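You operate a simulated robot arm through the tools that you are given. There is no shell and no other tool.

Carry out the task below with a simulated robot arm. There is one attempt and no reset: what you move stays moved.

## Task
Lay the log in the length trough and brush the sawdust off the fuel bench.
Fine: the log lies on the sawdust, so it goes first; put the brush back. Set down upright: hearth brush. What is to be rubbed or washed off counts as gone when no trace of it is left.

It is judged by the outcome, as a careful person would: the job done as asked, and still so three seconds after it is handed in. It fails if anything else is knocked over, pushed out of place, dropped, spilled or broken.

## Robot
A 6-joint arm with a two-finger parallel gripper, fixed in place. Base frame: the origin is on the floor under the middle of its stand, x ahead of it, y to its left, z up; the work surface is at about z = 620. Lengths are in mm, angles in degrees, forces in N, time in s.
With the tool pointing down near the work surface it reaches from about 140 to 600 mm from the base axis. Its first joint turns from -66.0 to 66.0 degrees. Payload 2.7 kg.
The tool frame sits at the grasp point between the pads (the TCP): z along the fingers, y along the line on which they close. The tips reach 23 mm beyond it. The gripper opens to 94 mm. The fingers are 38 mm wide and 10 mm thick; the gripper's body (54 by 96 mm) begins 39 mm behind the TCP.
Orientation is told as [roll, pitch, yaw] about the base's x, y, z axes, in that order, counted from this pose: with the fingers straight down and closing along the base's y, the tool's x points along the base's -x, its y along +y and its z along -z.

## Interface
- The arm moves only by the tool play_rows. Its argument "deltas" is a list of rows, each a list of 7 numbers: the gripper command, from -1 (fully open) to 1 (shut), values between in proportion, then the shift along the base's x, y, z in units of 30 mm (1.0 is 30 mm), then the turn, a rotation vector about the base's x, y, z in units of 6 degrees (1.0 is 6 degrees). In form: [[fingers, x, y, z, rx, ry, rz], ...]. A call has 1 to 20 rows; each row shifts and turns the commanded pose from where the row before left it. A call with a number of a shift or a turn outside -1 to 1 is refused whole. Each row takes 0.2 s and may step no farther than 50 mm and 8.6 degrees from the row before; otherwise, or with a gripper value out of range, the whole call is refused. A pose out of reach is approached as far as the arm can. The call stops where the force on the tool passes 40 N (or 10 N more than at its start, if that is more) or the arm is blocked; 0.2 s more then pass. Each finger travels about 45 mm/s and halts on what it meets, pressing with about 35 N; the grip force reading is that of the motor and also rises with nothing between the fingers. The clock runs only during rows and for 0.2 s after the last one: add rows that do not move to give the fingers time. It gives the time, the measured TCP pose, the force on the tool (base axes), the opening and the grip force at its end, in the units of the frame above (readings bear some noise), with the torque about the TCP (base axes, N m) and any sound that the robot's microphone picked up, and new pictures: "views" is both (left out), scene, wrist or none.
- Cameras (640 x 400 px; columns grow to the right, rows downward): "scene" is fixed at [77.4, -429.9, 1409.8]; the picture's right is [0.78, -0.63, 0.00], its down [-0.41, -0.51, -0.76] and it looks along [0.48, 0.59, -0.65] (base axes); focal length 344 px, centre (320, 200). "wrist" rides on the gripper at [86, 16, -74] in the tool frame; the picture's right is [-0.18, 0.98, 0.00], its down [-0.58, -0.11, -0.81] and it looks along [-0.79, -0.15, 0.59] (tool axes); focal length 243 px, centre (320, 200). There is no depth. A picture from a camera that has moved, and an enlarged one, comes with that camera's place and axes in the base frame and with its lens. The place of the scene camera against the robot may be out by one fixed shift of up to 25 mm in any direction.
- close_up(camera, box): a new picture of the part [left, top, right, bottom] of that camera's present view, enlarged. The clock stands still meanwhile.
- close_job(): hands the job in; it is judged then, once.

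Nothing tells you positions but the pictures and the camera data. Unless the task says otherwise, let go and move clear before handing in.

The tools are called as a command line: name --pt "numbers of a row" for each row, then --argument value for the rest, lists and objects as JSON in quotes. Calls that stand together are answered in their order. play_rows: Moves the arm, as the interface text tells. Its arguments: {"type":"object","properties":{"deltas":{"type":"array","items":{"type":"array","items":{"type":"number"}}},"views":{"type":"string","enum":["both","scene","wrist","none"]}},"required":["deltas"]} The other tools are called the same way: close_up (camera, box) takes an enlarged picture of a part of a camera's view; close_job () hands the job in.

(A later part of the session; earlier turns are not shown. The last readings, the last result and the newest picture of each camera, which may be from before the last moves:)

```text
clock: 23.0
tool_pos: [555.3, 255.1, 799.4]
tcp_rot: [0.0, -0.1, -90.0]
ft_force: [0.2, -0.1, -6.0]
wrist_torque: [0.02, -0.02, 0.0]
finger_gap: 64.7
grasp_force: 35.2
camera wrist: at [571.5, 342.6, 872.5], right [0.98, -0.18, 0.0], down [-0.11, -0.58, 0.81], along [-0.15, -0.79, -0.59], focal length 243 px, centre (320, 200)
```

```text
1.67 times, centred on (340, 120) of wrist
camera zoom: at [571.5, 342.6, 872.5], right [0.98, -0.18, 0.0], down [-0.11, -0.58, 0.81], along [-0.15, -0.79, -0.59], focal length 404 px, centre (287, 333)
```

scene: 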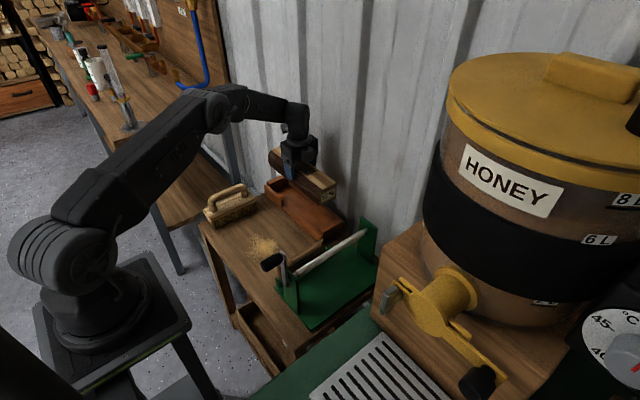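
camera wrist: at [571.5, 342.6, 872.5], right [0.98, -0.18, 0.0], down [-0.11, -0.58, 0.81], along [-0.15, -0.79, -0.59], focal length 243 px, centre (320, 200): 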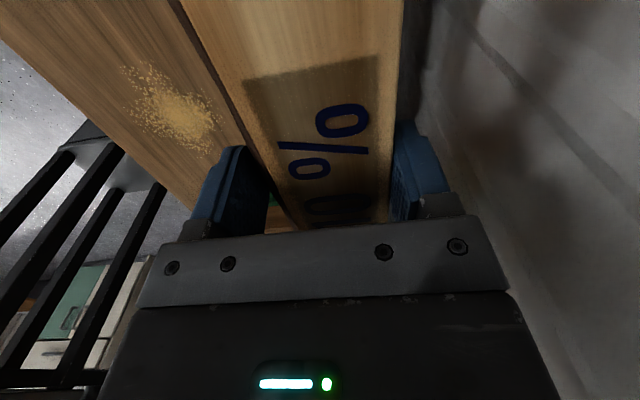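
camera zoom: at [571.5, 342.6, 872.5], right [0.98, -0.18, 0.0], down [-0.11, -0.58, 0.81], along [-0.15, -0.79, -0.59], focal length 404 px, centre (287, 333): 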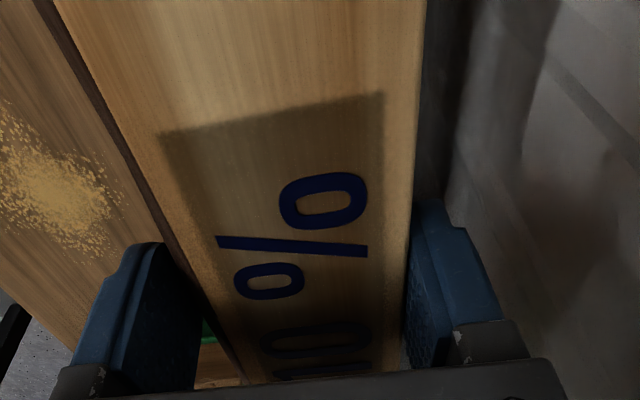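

The log hangs level over the trough, and the sawdust patch is now fully visible on the bench. I'll lower to just above the trough walls and check alignment.

play_rows --pt "1 0 0 -0.9 0 0 0" --pt "1 0 0 -0.9 0 0 0" --pt "1 0 0 -0.8 0 0 0" --pt "1 0 0 0 0 0 0" --pt "1 0 0 0 0 0 0" --views "both"

close_up --camera "scene" --box '[250, 160, 360, 250]'

close_up --camera "wrist" --box '[180, 0, 500, 240]'

```text
clock: 24.2
tool_pos: [554.2, 256.5, 721.7]
tcp_rot: [0.2, 0.1, -89.9]
ft_force: [0.7, -0.2, -6.4]
wrist_torque: [-0.06, 0.01, -0.01]
finger_gap: 65.0
grasp_force: 35.0
camera wrist: at [570.5, 342.6, 794.7], right [0.98, -0.18, 0.0], down [-0.11, -0.58, 0.81], along [-0.15, -0.79, -0.59], focal length 243 px, centre (320, 200)
```

scene: 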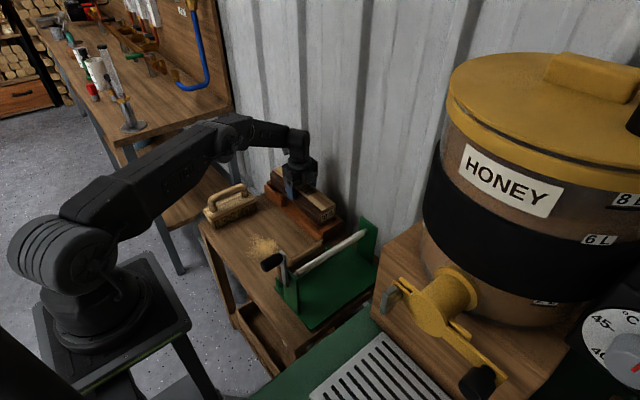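
wrist: 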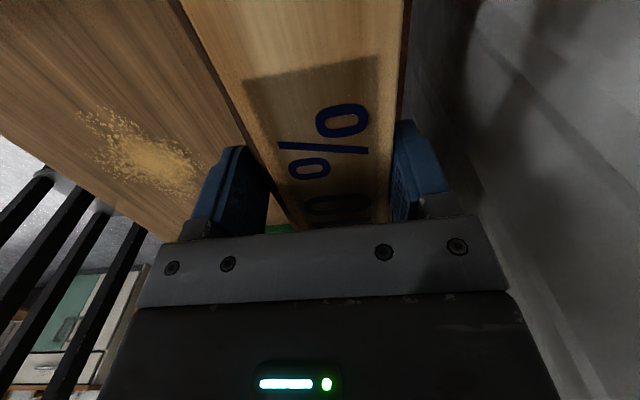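

```text
4.44 times, centred on (305, 205) of scene
camera zoom: at [77.5, -429.8, 1409.8], right [0.78, -0.63, 0.0], down [-0.41, -0.51, -0.76], along [0.48, 0.59, -0.65], focal length 1528 px, centre (387, 178)
```

zoom: 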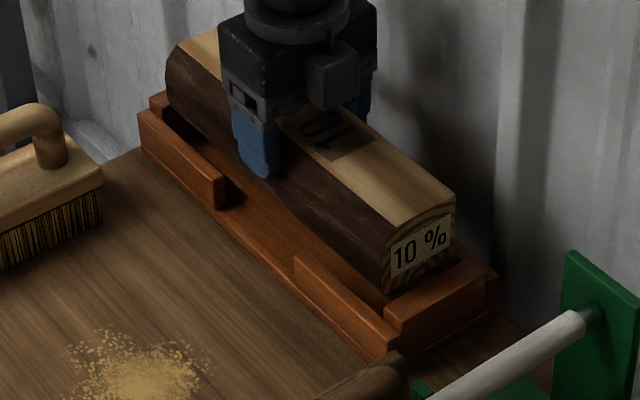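

```text
1.67 times, centred on (340, 120) of wrist
camera zoom: at [570.5, 342.6, 794.7], right [0.98, -0.18, 0.0], down [-0.11, -0.58, 0.81], along [-0.15, -0.79, -0.59], focal length 404 px, centre (287, 333)
```

zoom: 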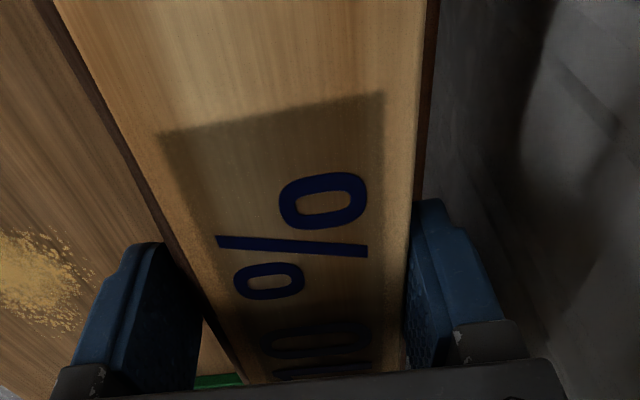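

I'll zoom in further on both ends of the log against the trough walls to verify clearances before going in.

close_up --camera "scene" --box '[315, 200, 365, 245]'

close_up --camera "scene" --box '[255, 160, 315, 210]'

```text
8.89 times, centred on (340, 222) of scene
camera zoom: at [77.5, -429.8, 1409.8], right [0.78, -0.63, 0.0], down [-0.41, -0.51, -0.76], along [0.48, 0.59, -0.65], focal length 3056 px, centre (142, 0)
```

zoom: 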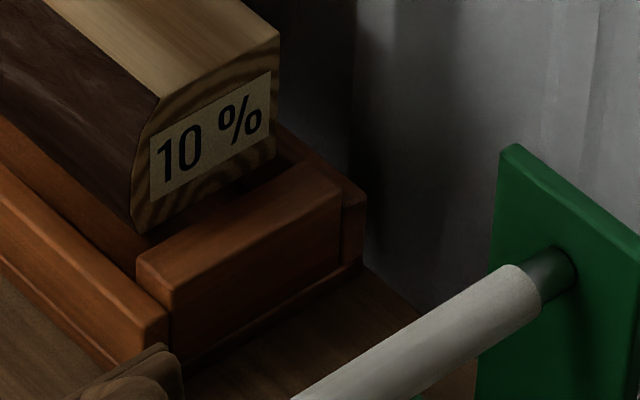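

```text
8.00 times, centred on (285, 185) of scene
camera zoom: at [77.5, -429.8, 1409.8], right [0.78, -0.63, 0.0], down [-0.41, -0.51, -0.76], along [0.48, 0.59, -0.65], focal length 2750 px, centre (600, 320)
```

zoom: 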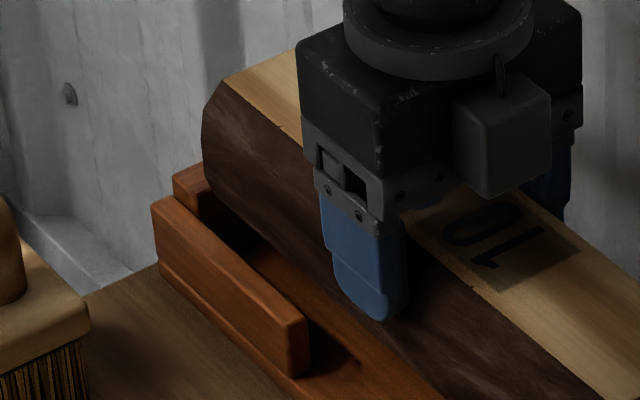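

The clearances look tighter than I computed, so I'll enlarge the trough's end more before lowering.

close_up --camera "scene" --box '[312, 212, 350, 242]'

close_up --camera "scene" --box '[262, 170, 300, 200]'

```text
13.33 times, centred on (331, 227) of scene
camera zoom: at [77.5, -429.8, 1409.8], right [0.78, -0.63, 0.0], down [-0.41, -0.51, -0.76], along [0.48, 0.59, -0.65], focal length 4584 px, centre (173, -160)
```

zoom: 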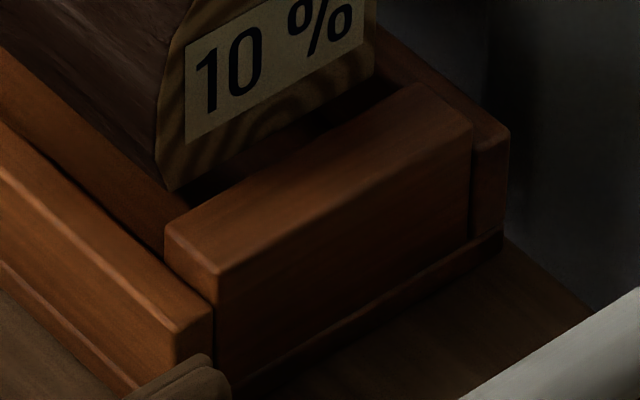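

```text
13.33 times, centred on (281, 185) of scene
camera zoom: at [77.5, -429.8, 1409.8], right [0.78, -0.63, 0.0], down [-0.41, -0.51, -0.76], along [0.48, 0.59, -0.65], focal length 4584 px, centre (840, 400)
```

zoom: 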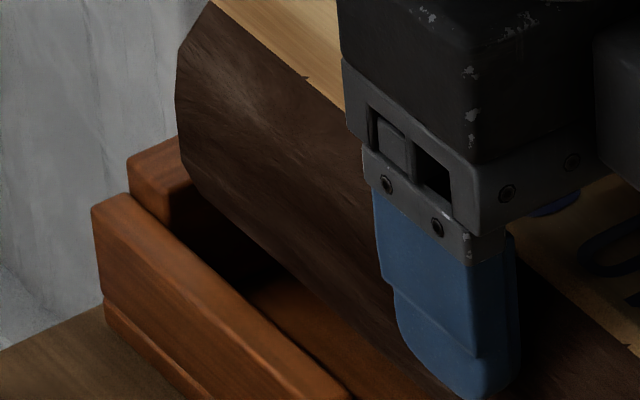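

The end walls stand about 10 mm taller than the side walls, which explains the mismatch. With about 4 mm clear at each end and 5 mm at each side, the log is centred; I'll lower slowly while watching the force.

play_rows --pt "1 0 0 -0.3 0 0 0" --pt "1 0 0 -0.3 0 0 0" --pt "1 0 0 0 0 0 0" --views "both"

close_up --camera "scene" --box '[312, 212, 350, 242]'

close_up --camera "scene" --box '[262, 170, 300, 200]'

```text
clock: 25.0
tool_pos: [554.4, 253.7, 703.3]
tcp_rot: [0.1, 0.0, -89.9]
ft_force: [0.5, -0.7, -6.4]
wrist_torque: [-0.05, 0.05, -0.01]
finger_gap: 64.8
grasp_force: 35.0
camera wrist: at [570.9, 342.2, 777.2], right [0.98, -0.18, 0.0], down [-0.11, -0.58, 0.81], along [-0.15, -0.79, -0.59], focal length 243 px, centre (320, 200)
```

scene: 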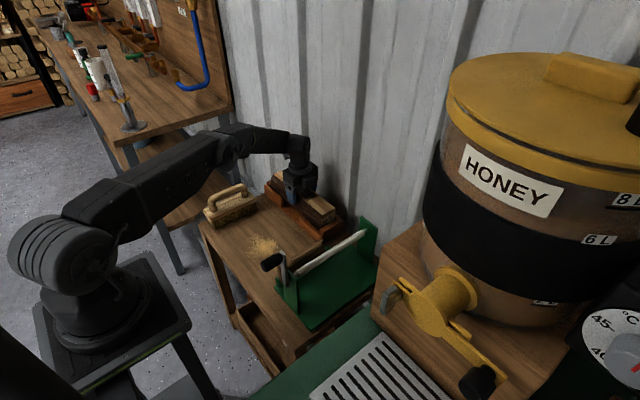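
wrist: 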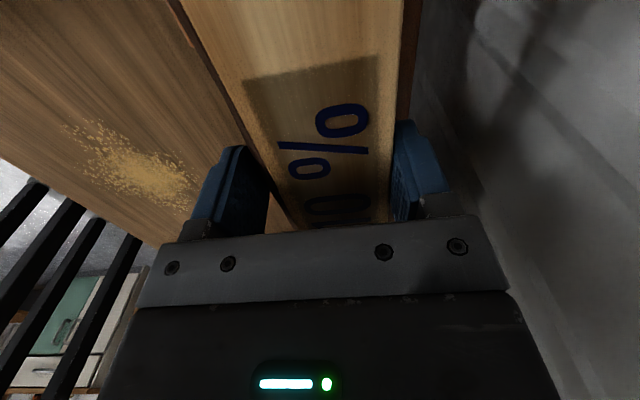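

```text
13.33 times, centred on (331, 227) of scene
camera zoom: at [77.5, -429.8, 1409.8], right [0.78, -0.63, 0.0], down [-0.41, -0.51, -0.76], along [0.48, 0.59, -0.65], focal length 4584 px, centre (173, -160)
```

zoom: 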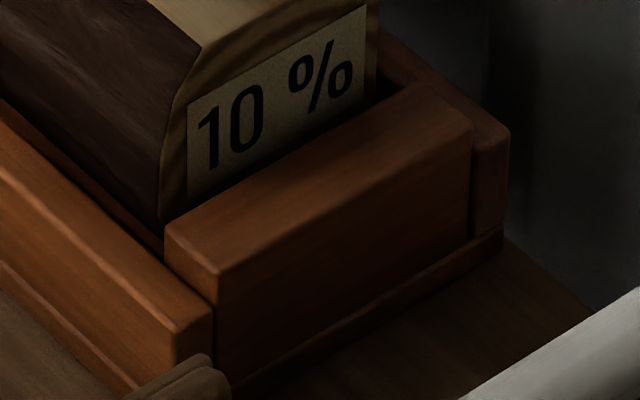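

```text
13.33 times, centred on (281, 185) of scene
camera zoom: at [77.5, -429.8, 1409.8], right [0.78, -0.63, 0.0], down [-0.41, -0.51, -0.76], along [0.48, 0.59, -0.65], focal length 4584 px, centre (840, 400)
```

zoom: 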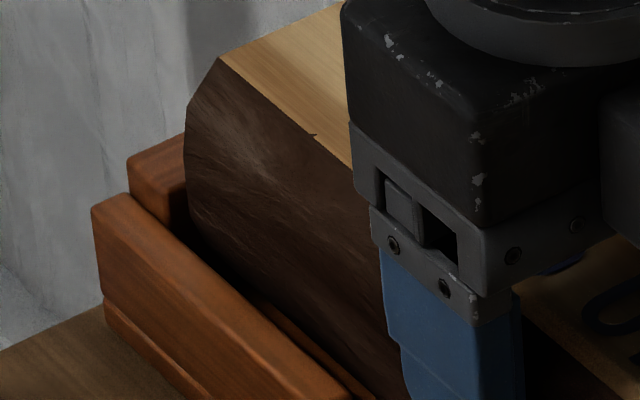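

The log's ends are going in between the end walls with no side force. I'll keep lowering in small steps until it touches the floor.

play_rows --pt "1 0 0 -0.2 0 0 0" --pt "1 0 0 -0.2 0 0 0" --pt "1 0 0 0 0 0 0" --views "none"

close_up --camera "scene" --box '[262, 170, 352, 240]'

```text
clock: 25.8
tool_pos: [555.0, 256.3, 691.2]
tcp_rot: [0.1, 0.0, -89.9]
ft_force: [0.3, -0.6, -6.0]
wrist_torque: [-0.01, 0.03, 0.03]
finger_gap: 64.5
grasp_force: 35.1
```

```text
5.71 times, centred on (307, 205) of scene
camera zoom: at [77.5, -429.8, 1409.8], right [0.78, -0.63, 0.0], down [-0.41, -0.51, -0.76], along [0.48, 0.59, -0.65], focal length 1964 px, centre (394, 171)
```

zoom: 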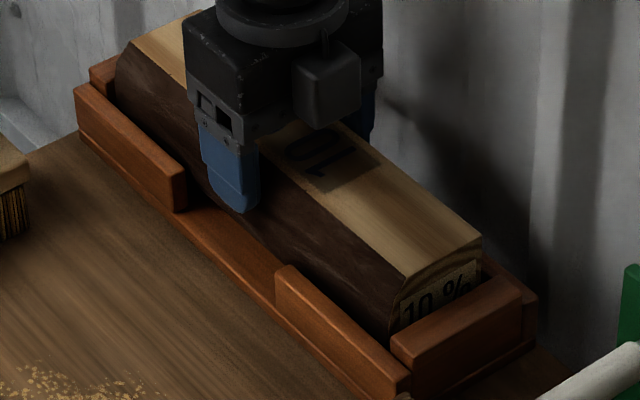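

The log is inside the trough walls, still hanging free. I'll go on in 2–3 mm steps to touchdown.

play_rows --pt "1 0 0 -0.1 0 0 0" --pt "1 0 0 -0.08 0 0 0" --pt "1 0 0 0 0 0 0" --views "none"

play_rows --pt "1 0 0 -0.06 0 0 0" --pt "1 0 0 0 0 0 0" --views "none"

```text
clock: 26.6
tool_pos: [556.1, 255.7, 686.1]
tcp_rot: [0.1, 0.0, -89.8]
ft_force: [0.1, 0.1, -6.3]
wrist_torque: [-0.01, -0.01, 0.0]
finger_gap: 64.3
grasp_force: 35.2
```

```text
clock: 27.2
tool_pos: [554.8, 256.6, 685.2]
tcp_rot: [0.1, 0.0, -89.8]
ft_force: [-1.0, -0.9, -2.1]
wrist_torque: [-0.19, 0.17, -0.04]
finger_gap: 64.4
grasp_force: 35.2
```

The load is now partly taken by the trough. One more small step to seat it fully.

play_rows --pt "1 0 0 -0.05 0 0 0" --pt "1 0 0 0 0 0 0" --views "both"

close_up --camera "scene" --box '[262, 170, 352, 240]'

```text
clock: 27.8
tool_pos: [553.8, 255.2, 685.7]
tcp_rot: [0.1, 0.0, -90.0]
ft_force: [-7.1, -1.9, 14.5]
wrist_torque: [-0.76, 0.98, -0.18]
finger_gap: 64.9
grasp_force: 34.9
camera wrist: at [571.4, 342.8, 757.9], right [0.98, -0.18, 0.0], down [-0.11, -0.58, 0.81], along [-0.15, -0.79, -0.59], focal length 243 px, centre (320, 200)
```

scene: 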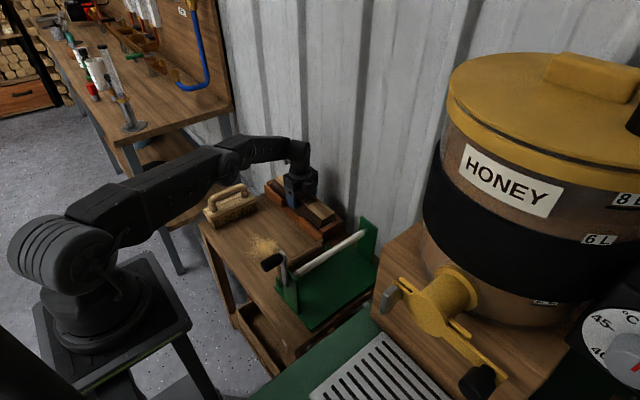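
wrist: 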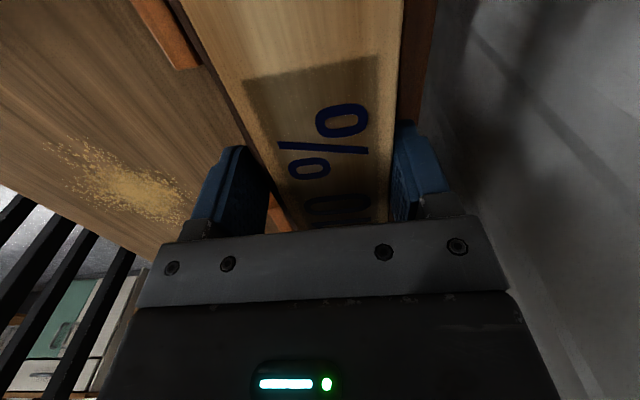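

```text
5.71 times, centred on (307, 205) of scene
camera zoom: at [77.1, -430.0, 1409.8], right [0.78, -0.63, 0.0], down [-0.41, -0.51, -0.76], along [0.48, 0.59, -0.65], focal length 1964 px, centre (394, 171)
```

zoom: 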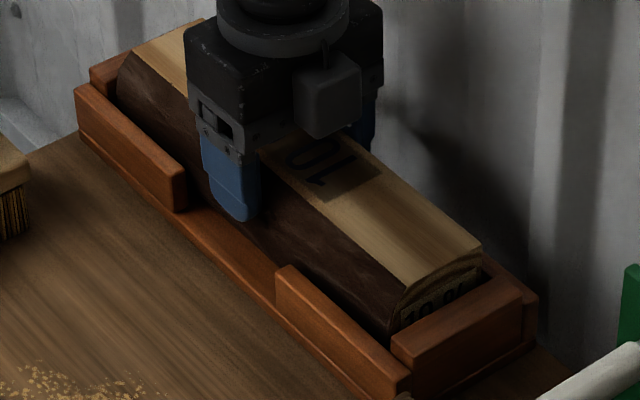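

The force rose to 14 N, so the log is seated on the trough floor. I'll ease the press by about 1 mm, open the fingers gently, then check.

play_rows --pt "1 0 0 0.04 0 0 0" --pt "0.3 0 0 0 0 0 0" --pt "0 0 0 0 0 0 0" --pt "-0.5 0 0 0 0 0 0" --pt "-1 0 0 0 0 0 0" --pt "-1 0 0 0 0 0 0" --pt "-1 0 0 0 0 0 0" --views "both"

close_up --camera "scene" --box '[262, 170, 352, 240]'

```text
clock: 29.4
tool_pos: [554.9, 256.3, 683.4]
tcp_rot: [0.1, 0.0, -89.8]
ft_force: [0.1, 0.2, -1.0]
wrist_torque: [0.0, -0.01, 0.02]
finger_gap: 94.1
grasp_force: 0.0
camera wrist: at [571.0, 342.7, 757.6], right [0.98, -0.18, 0.0], down [-0.11, -0.58, 0.81], along [-0.15, -0.79, -0.59], focal length 243 px, centre (320, 200)
```

scene: 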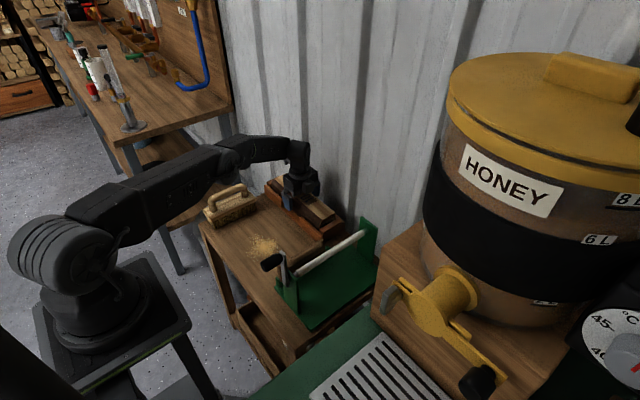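
wrist: 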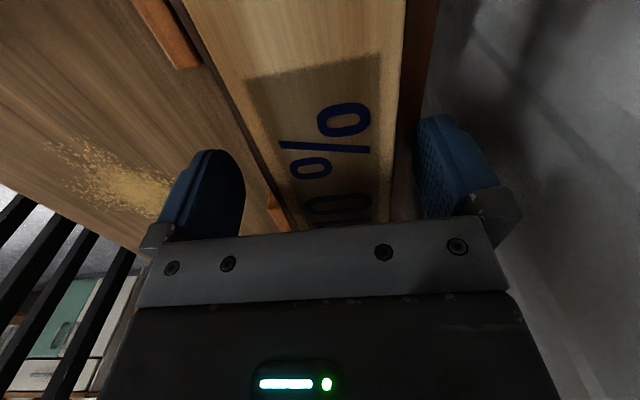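

```text
5.71 times, centred on (307, 205) of scene
camera zoom: at [77.4, -429.9, 1409.8], right [0.78, -0.63, 0.0], down [-0.41, -0.51, -0.76], along [0.48, 0.59, -0.65], focal length 1964 px, centre (394, 171)
```

zoom: 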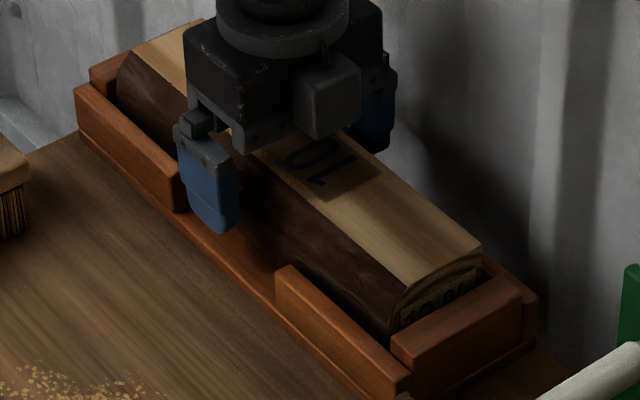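

The log is released in the trough. I'll rise straight up, then rotate back to yaw 0 and go to where I can see the brush, sawdust and log.

play_rows --pt "-1 0 0 0.5 0 0 0" --pt "-1 0 0 1 0 0 0" --pt "-1 0 0 1 0 0 0" --pt "-1 0 0 1 0 0 0" --pt "-1 -0.5 0 1 0 0 0" --pt "-1 -0.9 0 0.5 0 0 0" --views "none"

play_rows --pt "-1 -0.6 0 0.1 0 0 1" --pt "-1 -0.6 0 0.1 0 0 1" --pt "-1 -0.6 0 0.1 0 0 1" --pt "-1 -0.6 0 0.1 0 0 1" --pt "-1 -0.6 0 0 0 0 1" --pt "-1 -0.6 0 0 0 0 1" --pt "-1 -0.6 0.1 0 0 0 1" --pt "-1 -0.6 0.1 0 0 0 1" --pt "-1 -0.6 0.1 0 0 0 1" --pt "-1 -0.4 0.1 0 0 0 1" --pt "-1 -0.4 0.1 0 0 0 1" --pt "-1 -0.4 0.1 0 0 0 1" --pt "-1 -0.4 0.1 0 0 0 1" --pt "-1 0 0.1 0 0 0 1" --pt "-1 0 0.1 0 0 0 1" --pt "-1 0 0 0 0 0 0" --views "both"

close_up --camera "scene" --box '[190, 160, 350, 270]'

close_up --camera "wrist" --box '[160, 0, 480, 200]'

```text
clock: 30.8
tool_pos: [513.3, 255.2, 833.8]
tcp_rot: [0.1, 0.1, -89.9]
ft_force: [0.1, -0.6, -0.6]
wrist_torque: [0.0, -0.02, 0.0]
finger_gap: 93.8
grasp_force: 0.0
```

```text
clock: 34.2
tool_pos: [302.9, 283.6, 846.3]
tcp_rot: [0.2, 0.0, 0.2]
ft_force: [0.3, -0.3, -0.1]
wrist_torque: [0.02, 0.01, 0.0]
finger_gap: 94.2
grasp_force: 0.1
camera wrist: at [216.7, 299.0, 919.3], right [0.18, 0.98, 0.0], down [0.58, -0.11, 0.81], along [0.79, -0.14, -0.59], focal length 243 px, centre (320, 200)
```

scene: 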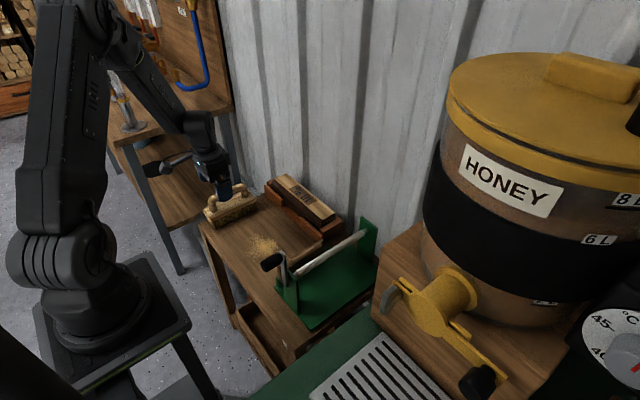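
wrist: 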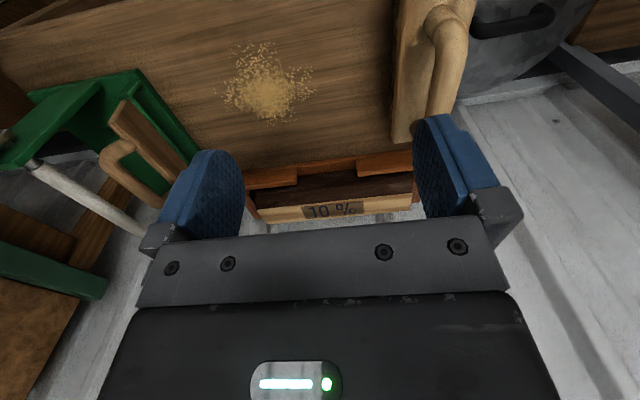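

```text
3.64 times, centred on (270, 215) of scene
camera zoom: at [77.4, -429.9, 1409.8], right [0.78, -0.63, 0.0], down [-0.41, -0.51, -0.76], along [0.48, 0.59, -0.65], focal length 1250 px, centre (502, 146)
```

zoom: 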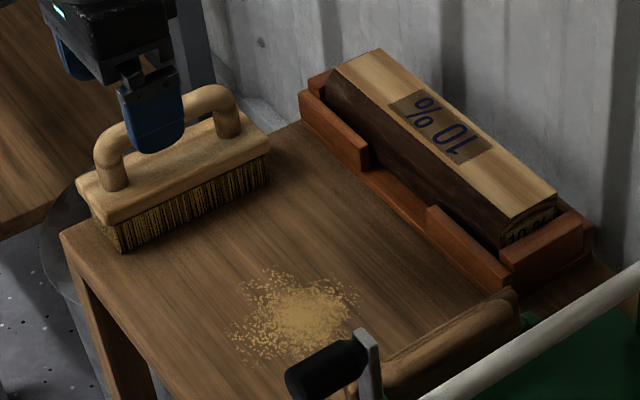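

```text
2.00 times, centred on (320, 100) of wrist
camera zoom: at [216.7, 299.0, 919.3], right [0.18, 0.98, 0.0], down [0.58, -0.11, 0.81], along [0.79, -0.14, -0.59], focal length 485 px, centre (320, 400)
```

zoom: 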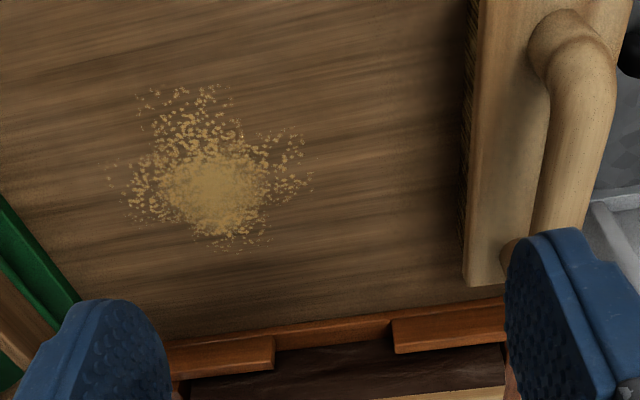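

The log lies properly in the trough. The sawdust patch spans about x 313–430, y 136–266, and the brush is centred near (366, 384) with its handle bar along x at z≈715. I'll move above the brush handle.

play_rows --pt "-1 0.525 0.845 -0.2 0 0 0" --pt "-1 0.525 0.845 -0.2 0 0 0" --pt "-1 0.525 0.845 -0.2 0 0 0" --pt "-1 0.525 0.845 -0.2 0 0 0" --pt "-1 0 0 0 0 0 0" --views "both"

close_up --camera "wrist" --box '[160, 0, 480, 240]'

close_up --camera "scene" --box '[180, 130, 280, 240]'

```text
clock: 35.4
tool_pos: [365.0, 385.4, 821.7]
tcp_rot: [0.1, -0.1, 0.1]
ft_force: [-0.1, 0.1, 0.1]
wrist_torque: [0.01, -0.01, -0.01]
finger_gap: 94.1
grasp_force: 0.0
camera wrist: at [280.3, 400.5, 895.0], right [0.18, 0.98, 0.0], down [0.58, -0.11, 0.81], along [0.79, -0.15, -0.59], focal length 243 px, centre (320, 200)
```

scene: 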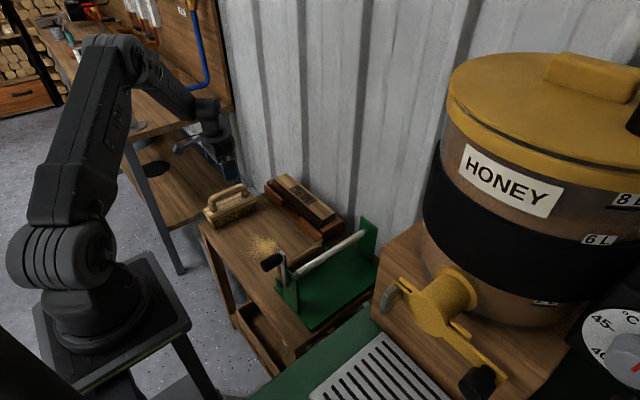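
wrist: 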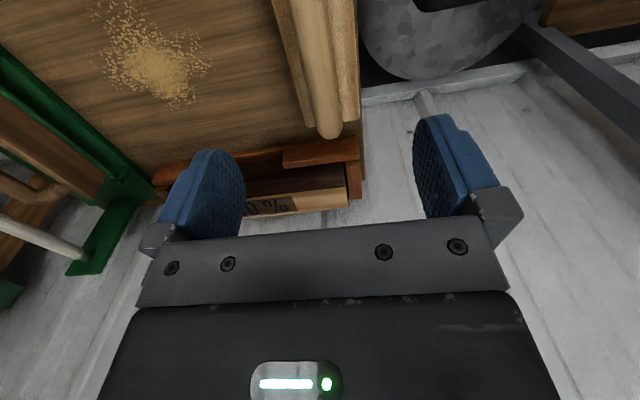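

```text
1.67 times, centred on (320, 120) of wrist
camera zoom: at [280.3, 400.5, 895.0], right [0.18, 0.98, 0.0], down [0.58, -0.11, 0.81], along [0.79, -0.15, -0.59], focal length 404 px, centre (320, 333)
```

zoom: 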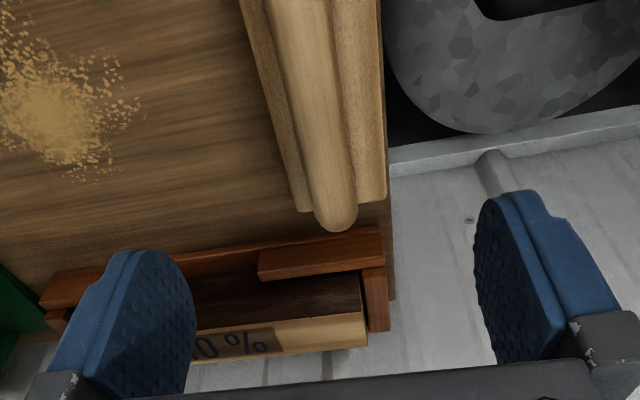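

```text
3.64 times, centred on (230, 185) of scene
camera zoom: at [77.4, -429.9, 1409.8], right [0.78, -0.63, 0.0], down [-0.41, -0.51, -0.76], along [0.48, 0.59, -0.65], focal length 1250 px, centre (647, 254)
```

zoom: 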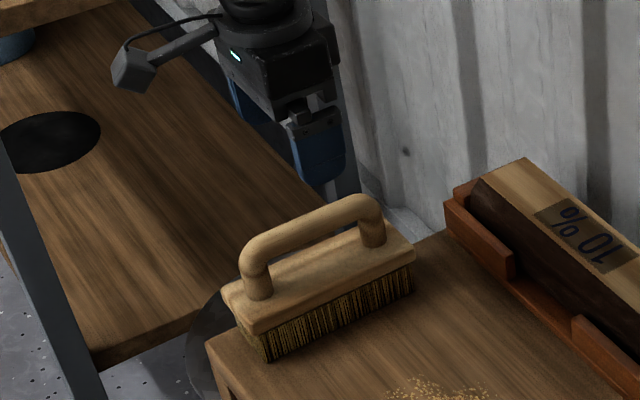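

The gripper is centred over the handle bar (y≈384.5). I'll descend so the pads sit around the bar, well above the brush board.

play_rows --pt "-1 0.03 -0.02 -0.9 0 0 0" --pt "-1 0 0 -0.9 0 0 0" --pt "-1 0 0 -0.9 0 0 0" --pt "-1 0 0 -0.6 0 0 0" --pt "-1 0 0 -0.33 0 0 0" --pt "-1 0 0 0 0 0 0" --views "both"

close_up --camera "wrist" --box '[140, 0, 500, 240]'

close_up --camera "scene" --box '[180, 150, 280, 240]'

```text
clock: 36.8
tool_pos: [366.3, 382.9, 712.7]
tcp_rot: [0.1, -0.1, 0.1]
ft_force: [-0.2, -0.5, 0.4]
wrist_torque: [0.0, -0.01, 0.02]
finger_gap: 93.9
grasp_force: 0.0
camera wrist: at [280.6, 399.6, 785.9], right [0.18, 0.98, 0.0], down [0.58, -0.11, 0.81], along [0.79, -0.15, -0.59], focal length 243 px, centre (320, 200)
```

scene: 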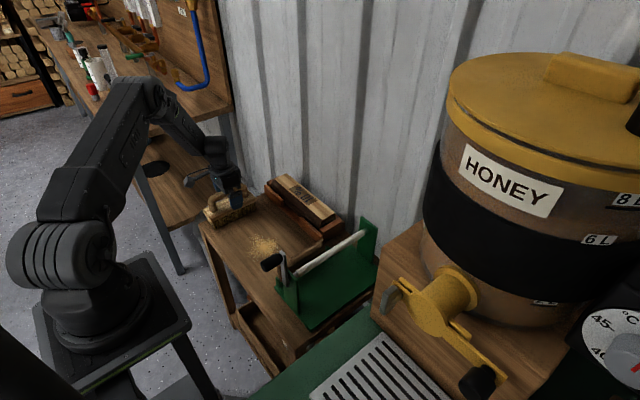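
wrist: 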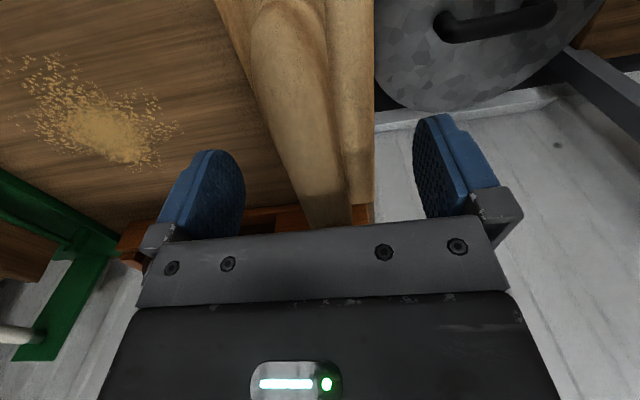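

```text
1.67 times, centred on (320, 120) of wrist
camera zoom: at [280.6, 399.6, 785.9], right [0.18, 0.98, 0.0], down [0.58, -0.11, 0.81], along [0.79, -0.15, -0.59], focal length 404 px, centre (320, 333)
```

zoom: 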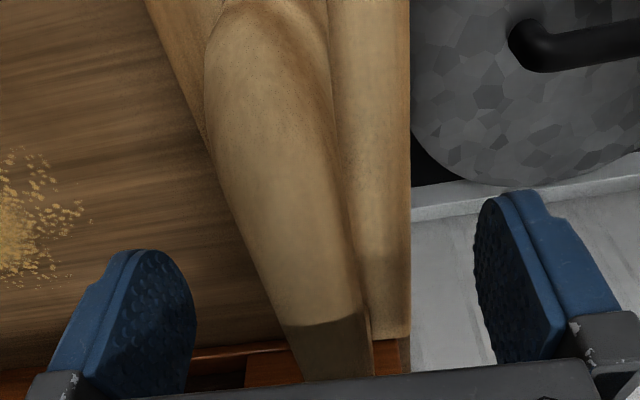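

```text
4.44 times, centred on (230, 195) of scene
camera zoom: at [77.4, -429.9, 1409.8], right [0.78, -0.63, 0.0], down [-0.41, -0.51, -0.76], along [0.48, 0.59, -0.65], focal length 1528 px, centre (720, 222)
```

zoom: 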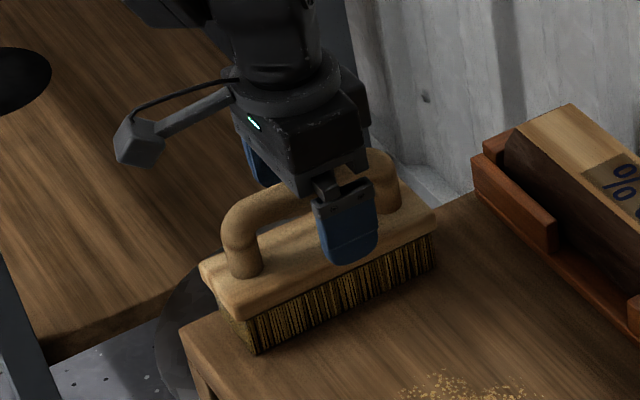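

The pads straddle the bar well. I'll close on the handle.

play_rows --pt "0 0 0 0 0 0 0" --pt "0.4 0 0 0 0 0 0" --pt "1 0 0 0 0 0 0" --pt "1 0 0 0 0 0 0" --pt "1 0 0 0 0 0 0" --pt "1 0 0 0 0 0 0" --views "both"

close_up --camera "scene" --box '[180, 150, 280, 240]'

```text
clock: 38.2
tool_pos: [366.3, 382.6, 712.6]
tcp_rot: [0.1, -0.1, 0.1]
ft_force: [-0.2, -0.4, 0.6]
wrist_torque: [0.01, -0.01, -0.03]
finger_gap: 22.0
grasp_force: 35.4
camera wrist: at [280.7, 399.6, 786.2], right [0.18, 0.98, 0.0], down [0.58, -0.11, 0.81], along [0.79, -0.15, -0.59], focal length 243 px, centre (320, 200)
```

scene: 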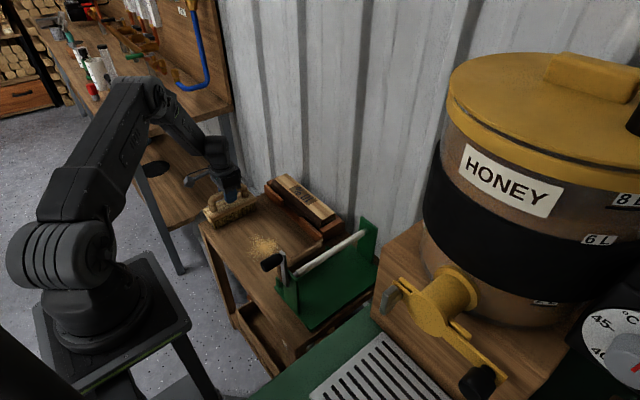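
wrist: 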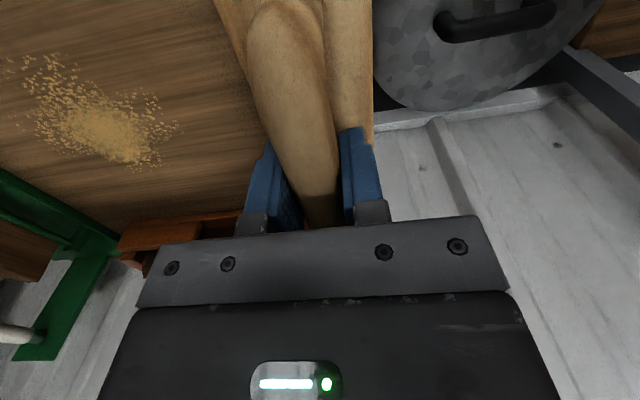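

```text
4.44 times, centred on (230, 195) of scene
camera zoom: at [77.4, -429.9, 1409.8], right [0.78, -0.63, 0.0], down [-0.41, -0.51, -0.76], along [0.48, 0.59, -0.65], focal length 1528 px, centre (720, 222)
```

zoom: 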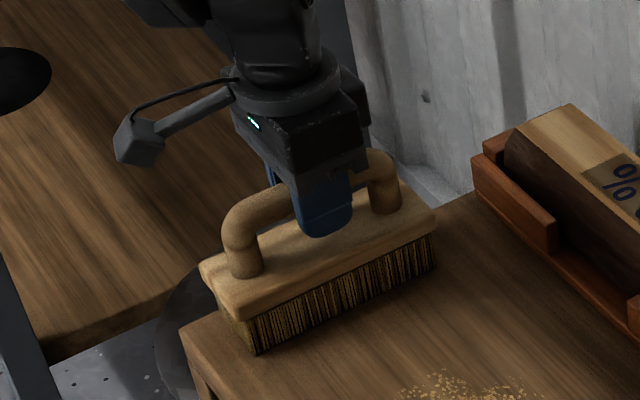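

The handle is held (22 mm bar, 35 N). I'll lift the brush slightly to check that it hangs level, then bring it to the patch's edge.

play_rows --pt "1 0 0 0.2 0 0 0" --pt "1 0 0 0.4 0 0 0" --pt "1 0 0 0.4 0 0 0" --pt "1 0 0 0 0 0 0" --views "both"

close_up --camera "scene" --box '[180, 150, 280, 240]'

```text
clock: 39.2
tool_pos: [366.3, 382.6, 743.8]
tcp_rot: [0.1, 0.0, 0.1]
ft_force: [-0.4, 0.1, -2.1]
wrist_torque: [0.0, 0.0, 0.0]
finger_gap: 22.1
grasp_force: 35.0
camera wrist: at [281.0, 399.8, 816.3], right [0.18, 0.98, 0.0], down [0.58, -0.11, 0.81], along [0.79, -0.15, -0.59], focal length 243 px, centre (320, 200)
```

scene: 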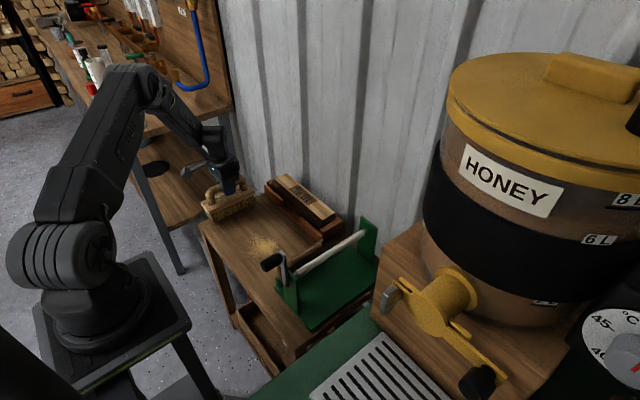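
wrist: 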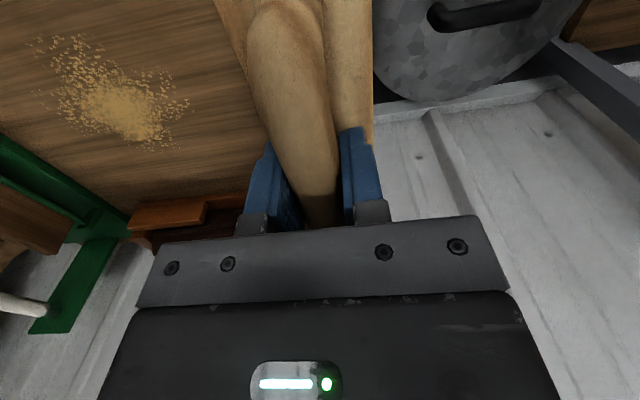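

```text
4.44 times, centred on (230, 195) of scene
camera zoom: at [77.5, -429.8, 1409.8], right [0.78, -0.63, 0.0], down [-0.41, -0.51, -0.76], along [0.48, 0.59, -0.65], focal length 1528 px, centre (720, 222)
```

zoom: 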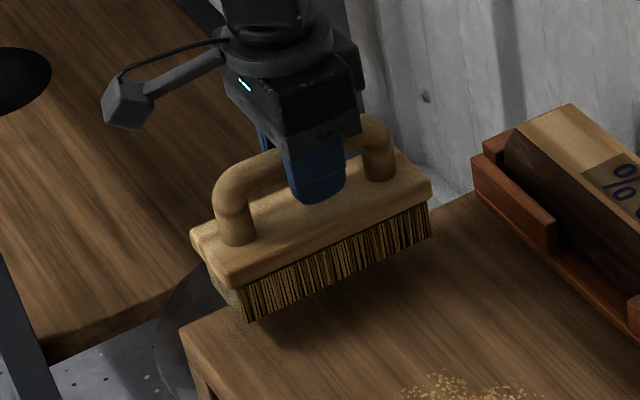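

The brush hangs level with 2 N of weight. I'll carry it to just beside the sawdust and lower it until the bristles touch the bench.

play_rows --pt "1 0.045 -0.6 0 0 0 0" --pt "1 0.045 -0.9 0 0 0 0" --pt "1 0.045 -0.9 0 0 0 0" --pt "1 0 -0.43 0 0 0 0" --pt "1 0 0 -0.5 0 0 0" --pt "1 0 0 -0.4 0 0 0" --pt "1 0 0 -0.1 0 0 0" --pt "1 0 0 0 0 0 0" --views "scene"

```text
clock: 41.0
tool_pos: [370.3, 298.1, 713.0]
tcp_rot: [0.0, 0.0, 0.1]
ft_force: [0.0, -1.2, -0.8]
wrist_torque: [-0.06, 0.07, -0.05]
finger_gap: 22.1
grasp_force: 35.8
```

scene: 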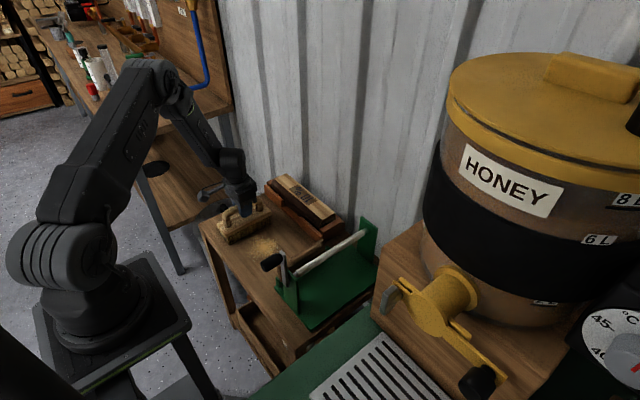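

The bristles are just touching. I'll press very lightly and sweep toward −y across the whole patch.

play_rows --pt "1 0 0 -0.04 0 0 0" --pt "1 0 -0.5 0 0 0 0" --pt "1 0 -0.5 0 0 0 0" --pt "1 0 -0.5 0 0 0 0" --pt "1 0 -0.5 0 0 0 0" --pt "1 0 -0.5 0 0 0 0" --views "both"

close_up --camera "scene" --box '[190, 160, 320, 270]'

```text
clock: 42.4
tool_pos: [372.2, 224.3, 713.2]
tcp_rot: [0.2, -0.2, 0.1]
ft_force: [0.8, 6.3, 18.3]
wrist_torque: [0.1, 0.4, -0.2]
finger_gap: 21.9
grasp_force: 35.5
camera wrist: at [285.4, 240.0, 786.0], right [0.18, 0.98, 0.0], down [0.58, -0.11, 0.81], along [0.79, -0.14, -0.59], focal length 243 px, centre (320, 200)
```

scene: 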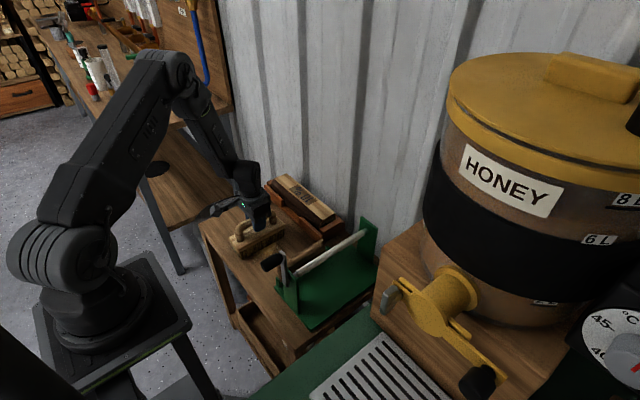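
wrist: 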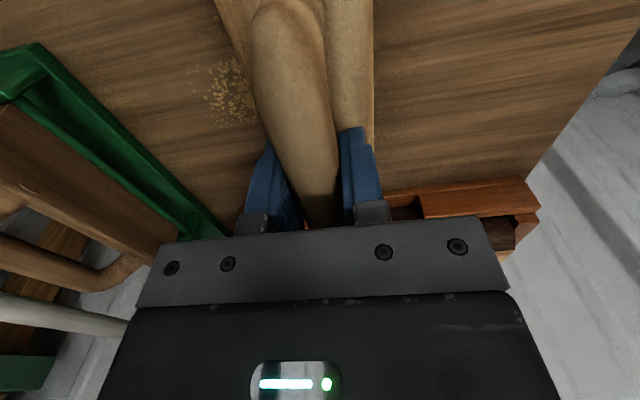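

```text
3.64 times, centred on (255, 215) of scene
camera zoom: at [77.2, -429.9, 1409.8], right [0.78, -0.63, 0.0], down [-0.41, -0.51, -0.76], along [0.48, 0.59, -0.65], focal length 1250 px, centre (556, 146)
```

zoom: 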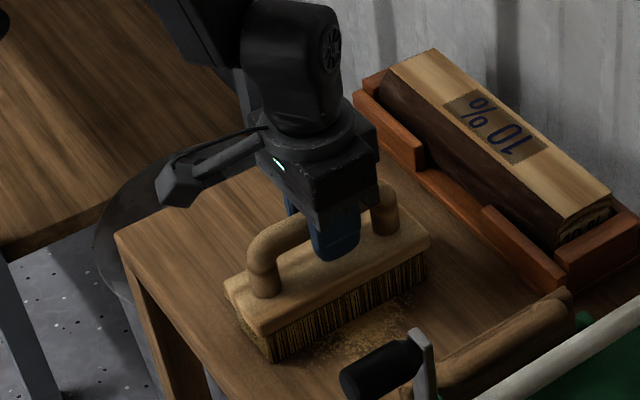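

The sawdust is clean behind the brush, and the contact force is a little high at 18 N. I'll ease off by half a millimetre and finish the sweep to about y 140.

play_rows --pt "1 0 -0.4 0.02 0 0 0" --pt "1 0 -0.5 0 0 0 0" --pt "1 0 -0.5 0 0 0 0" --pt "1 0 -0.5 0 0 0 0" --pt "1 0 -0.5 0 0 0 0" --pt "1 0 -0.4 0 0 0 0" --pt "1 0 0 0 0 0 0" --views "both"

close_up --camera "scene" --box '[190, 160, 320, 270]'

close_up --camera "wrist" --box '[0, 0, 640, 220]'

```text
clock: 44.0
tool_pos: [370.5, 139.0, 712.3]
tcp_rot: [0.1, 0.0, 0.2]
ft_force: [-0.2, 1.4, -1.5]
wrist_torque: [-0.08, -0.01, 0.0]
finger_gap: 22.4
grasp_force: 35.1
camera wrist: at [284.5, 155.5, 785.5], right [0.18, 0.98, 0.0], down [0.58, -0.11, 0.81], along [0.79, -0.15, -0.59], focal length 243 px, centre (320, 200)
```

scene: 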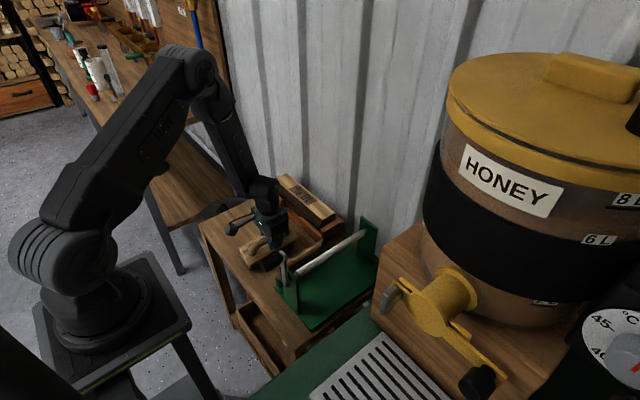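
wrist: 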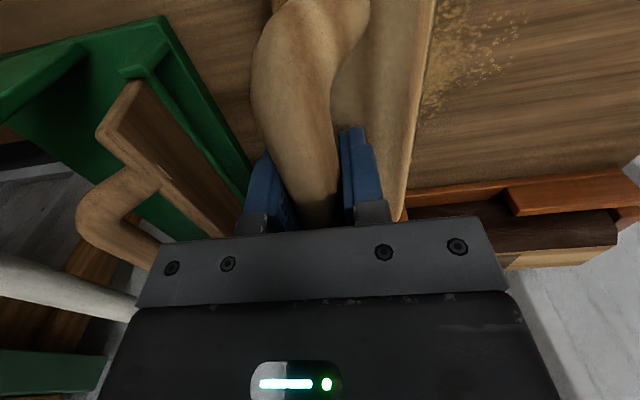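

```text
3.64 times, centred on (255, 215) of scene
camera zoom: at [77.5, -429.9, 1409.8], right [0.78, -0.63, 0.0], down [-0.41, -0.51, -0.76], along [0.48, 0.59, -0.65], focal length 1250 px, centre (556, 146)
```

zoom: 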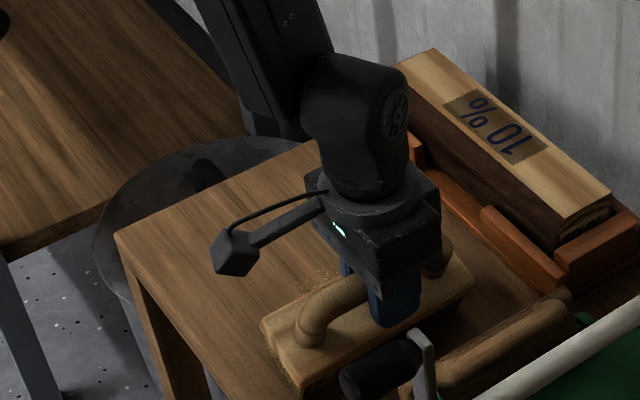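

```text
1.00 times, centred on (320, 110) of wrist (not enlarged: the box is as wide or as high as the picture)
camera zoom: at [284.5, 155.5, 785.5], right [0.18, 0.98, 0.0], down [0.58, -0.11, 0.81], along [0.79, -0.15, -0.59], focal length 243 px, centre (320, 290)
```

zoom: 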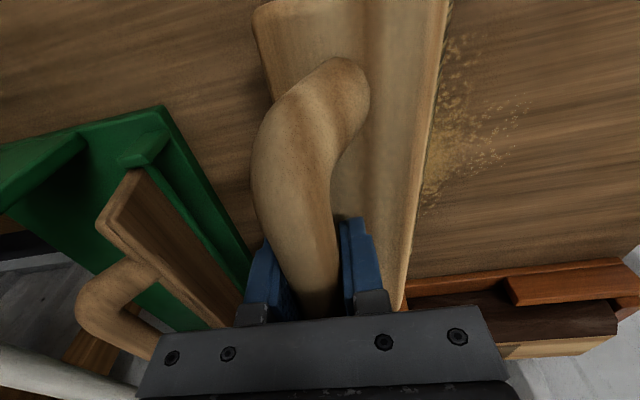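

The drag tipped the brush around its handle bar in the grip, so its bottom now trails toward +y and some sawdust remains. I'll lift it clear and look at how far it has turned.

play_rows --pt "1 0 0 0.5 0 0 0" --pt "1 0 0 0.9 0 0 0" --pt "1 0 0.5 0.9 0 0 0" --pt "1 0 0.7 0.4 0 0 0" --pt "1 0 0.7 0 0 0 0" --pt "1 0 0 0 0 0 0" --views "both"

close_up --camera "scene" --box '[190, 160, 320, 270]'

close_up --camera "wrist" --box '[180, 0, 500, 220]'

```text
clock: 45.4
tool_pos: [371.6, 195.4, 793.8]
tcp_rot: [0.1, -0.1, 0.1]
ft_force: [0.5, 0.2, -2.1]
wrist_torque: [-0.05, 0.04, -0.01]
finger_gap: 22.4
grasp_force: 34.7
camera wrist: at [285.0, 212.3, 867.3], right [0.18, 0.98, 0.0], down [0.58, -0.11, 0.81], along [0.79, -0.15, -0.59], focal length 243 px, centre (320, 200)
```

scene: 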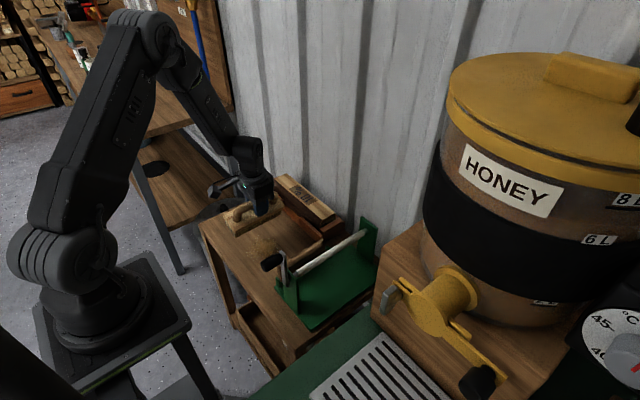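
wrist: 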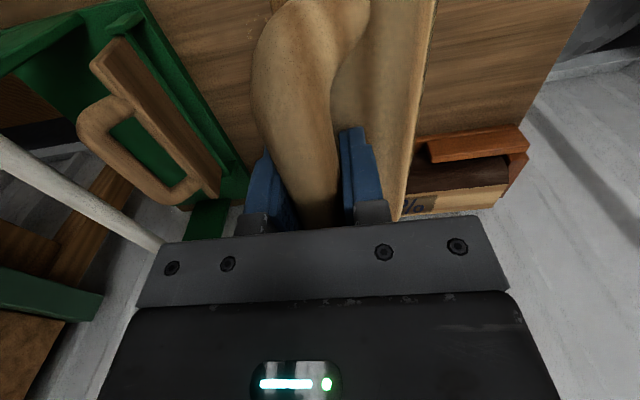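

```text
3.64 times, centred on (255, 215) of scene
camera zoom: at [77.5, -429.8, 1409.8], right [0.78, -0.63, 0.0], down [-0.41, -0.51, -0.76], along [0.48, 0.59, -0.65], focal length 1250 px, centre (556, 146)
```

zoom: 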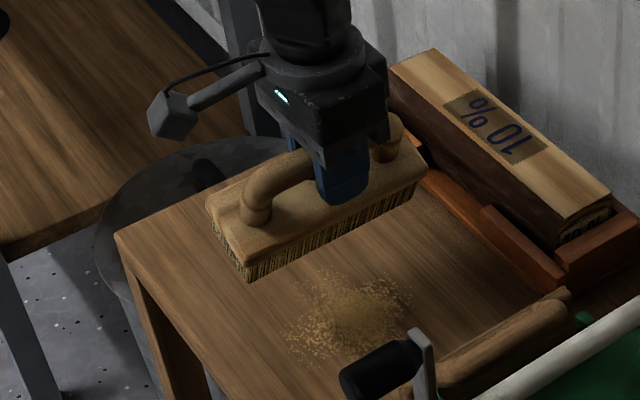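

```text
1.82 times, centred on (340, 110) of wrist
camera zoom: at [285.0, 212.3, 867.3], right [0.18, 0.98, 0.0], down [0.58, -0.11, 0.81], along [0.79, -0.15, -0.59], focal length 441 px, centre (284, 364)
```

zoom: 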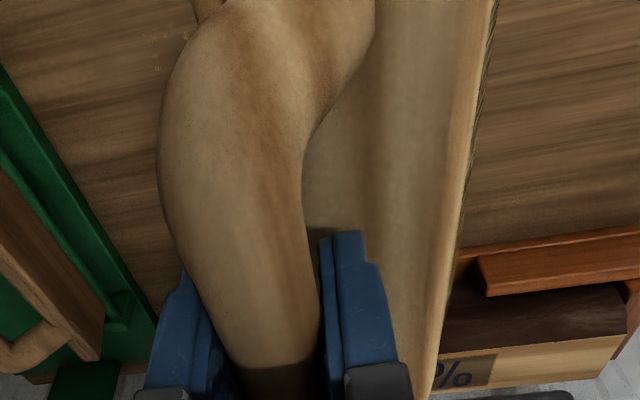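

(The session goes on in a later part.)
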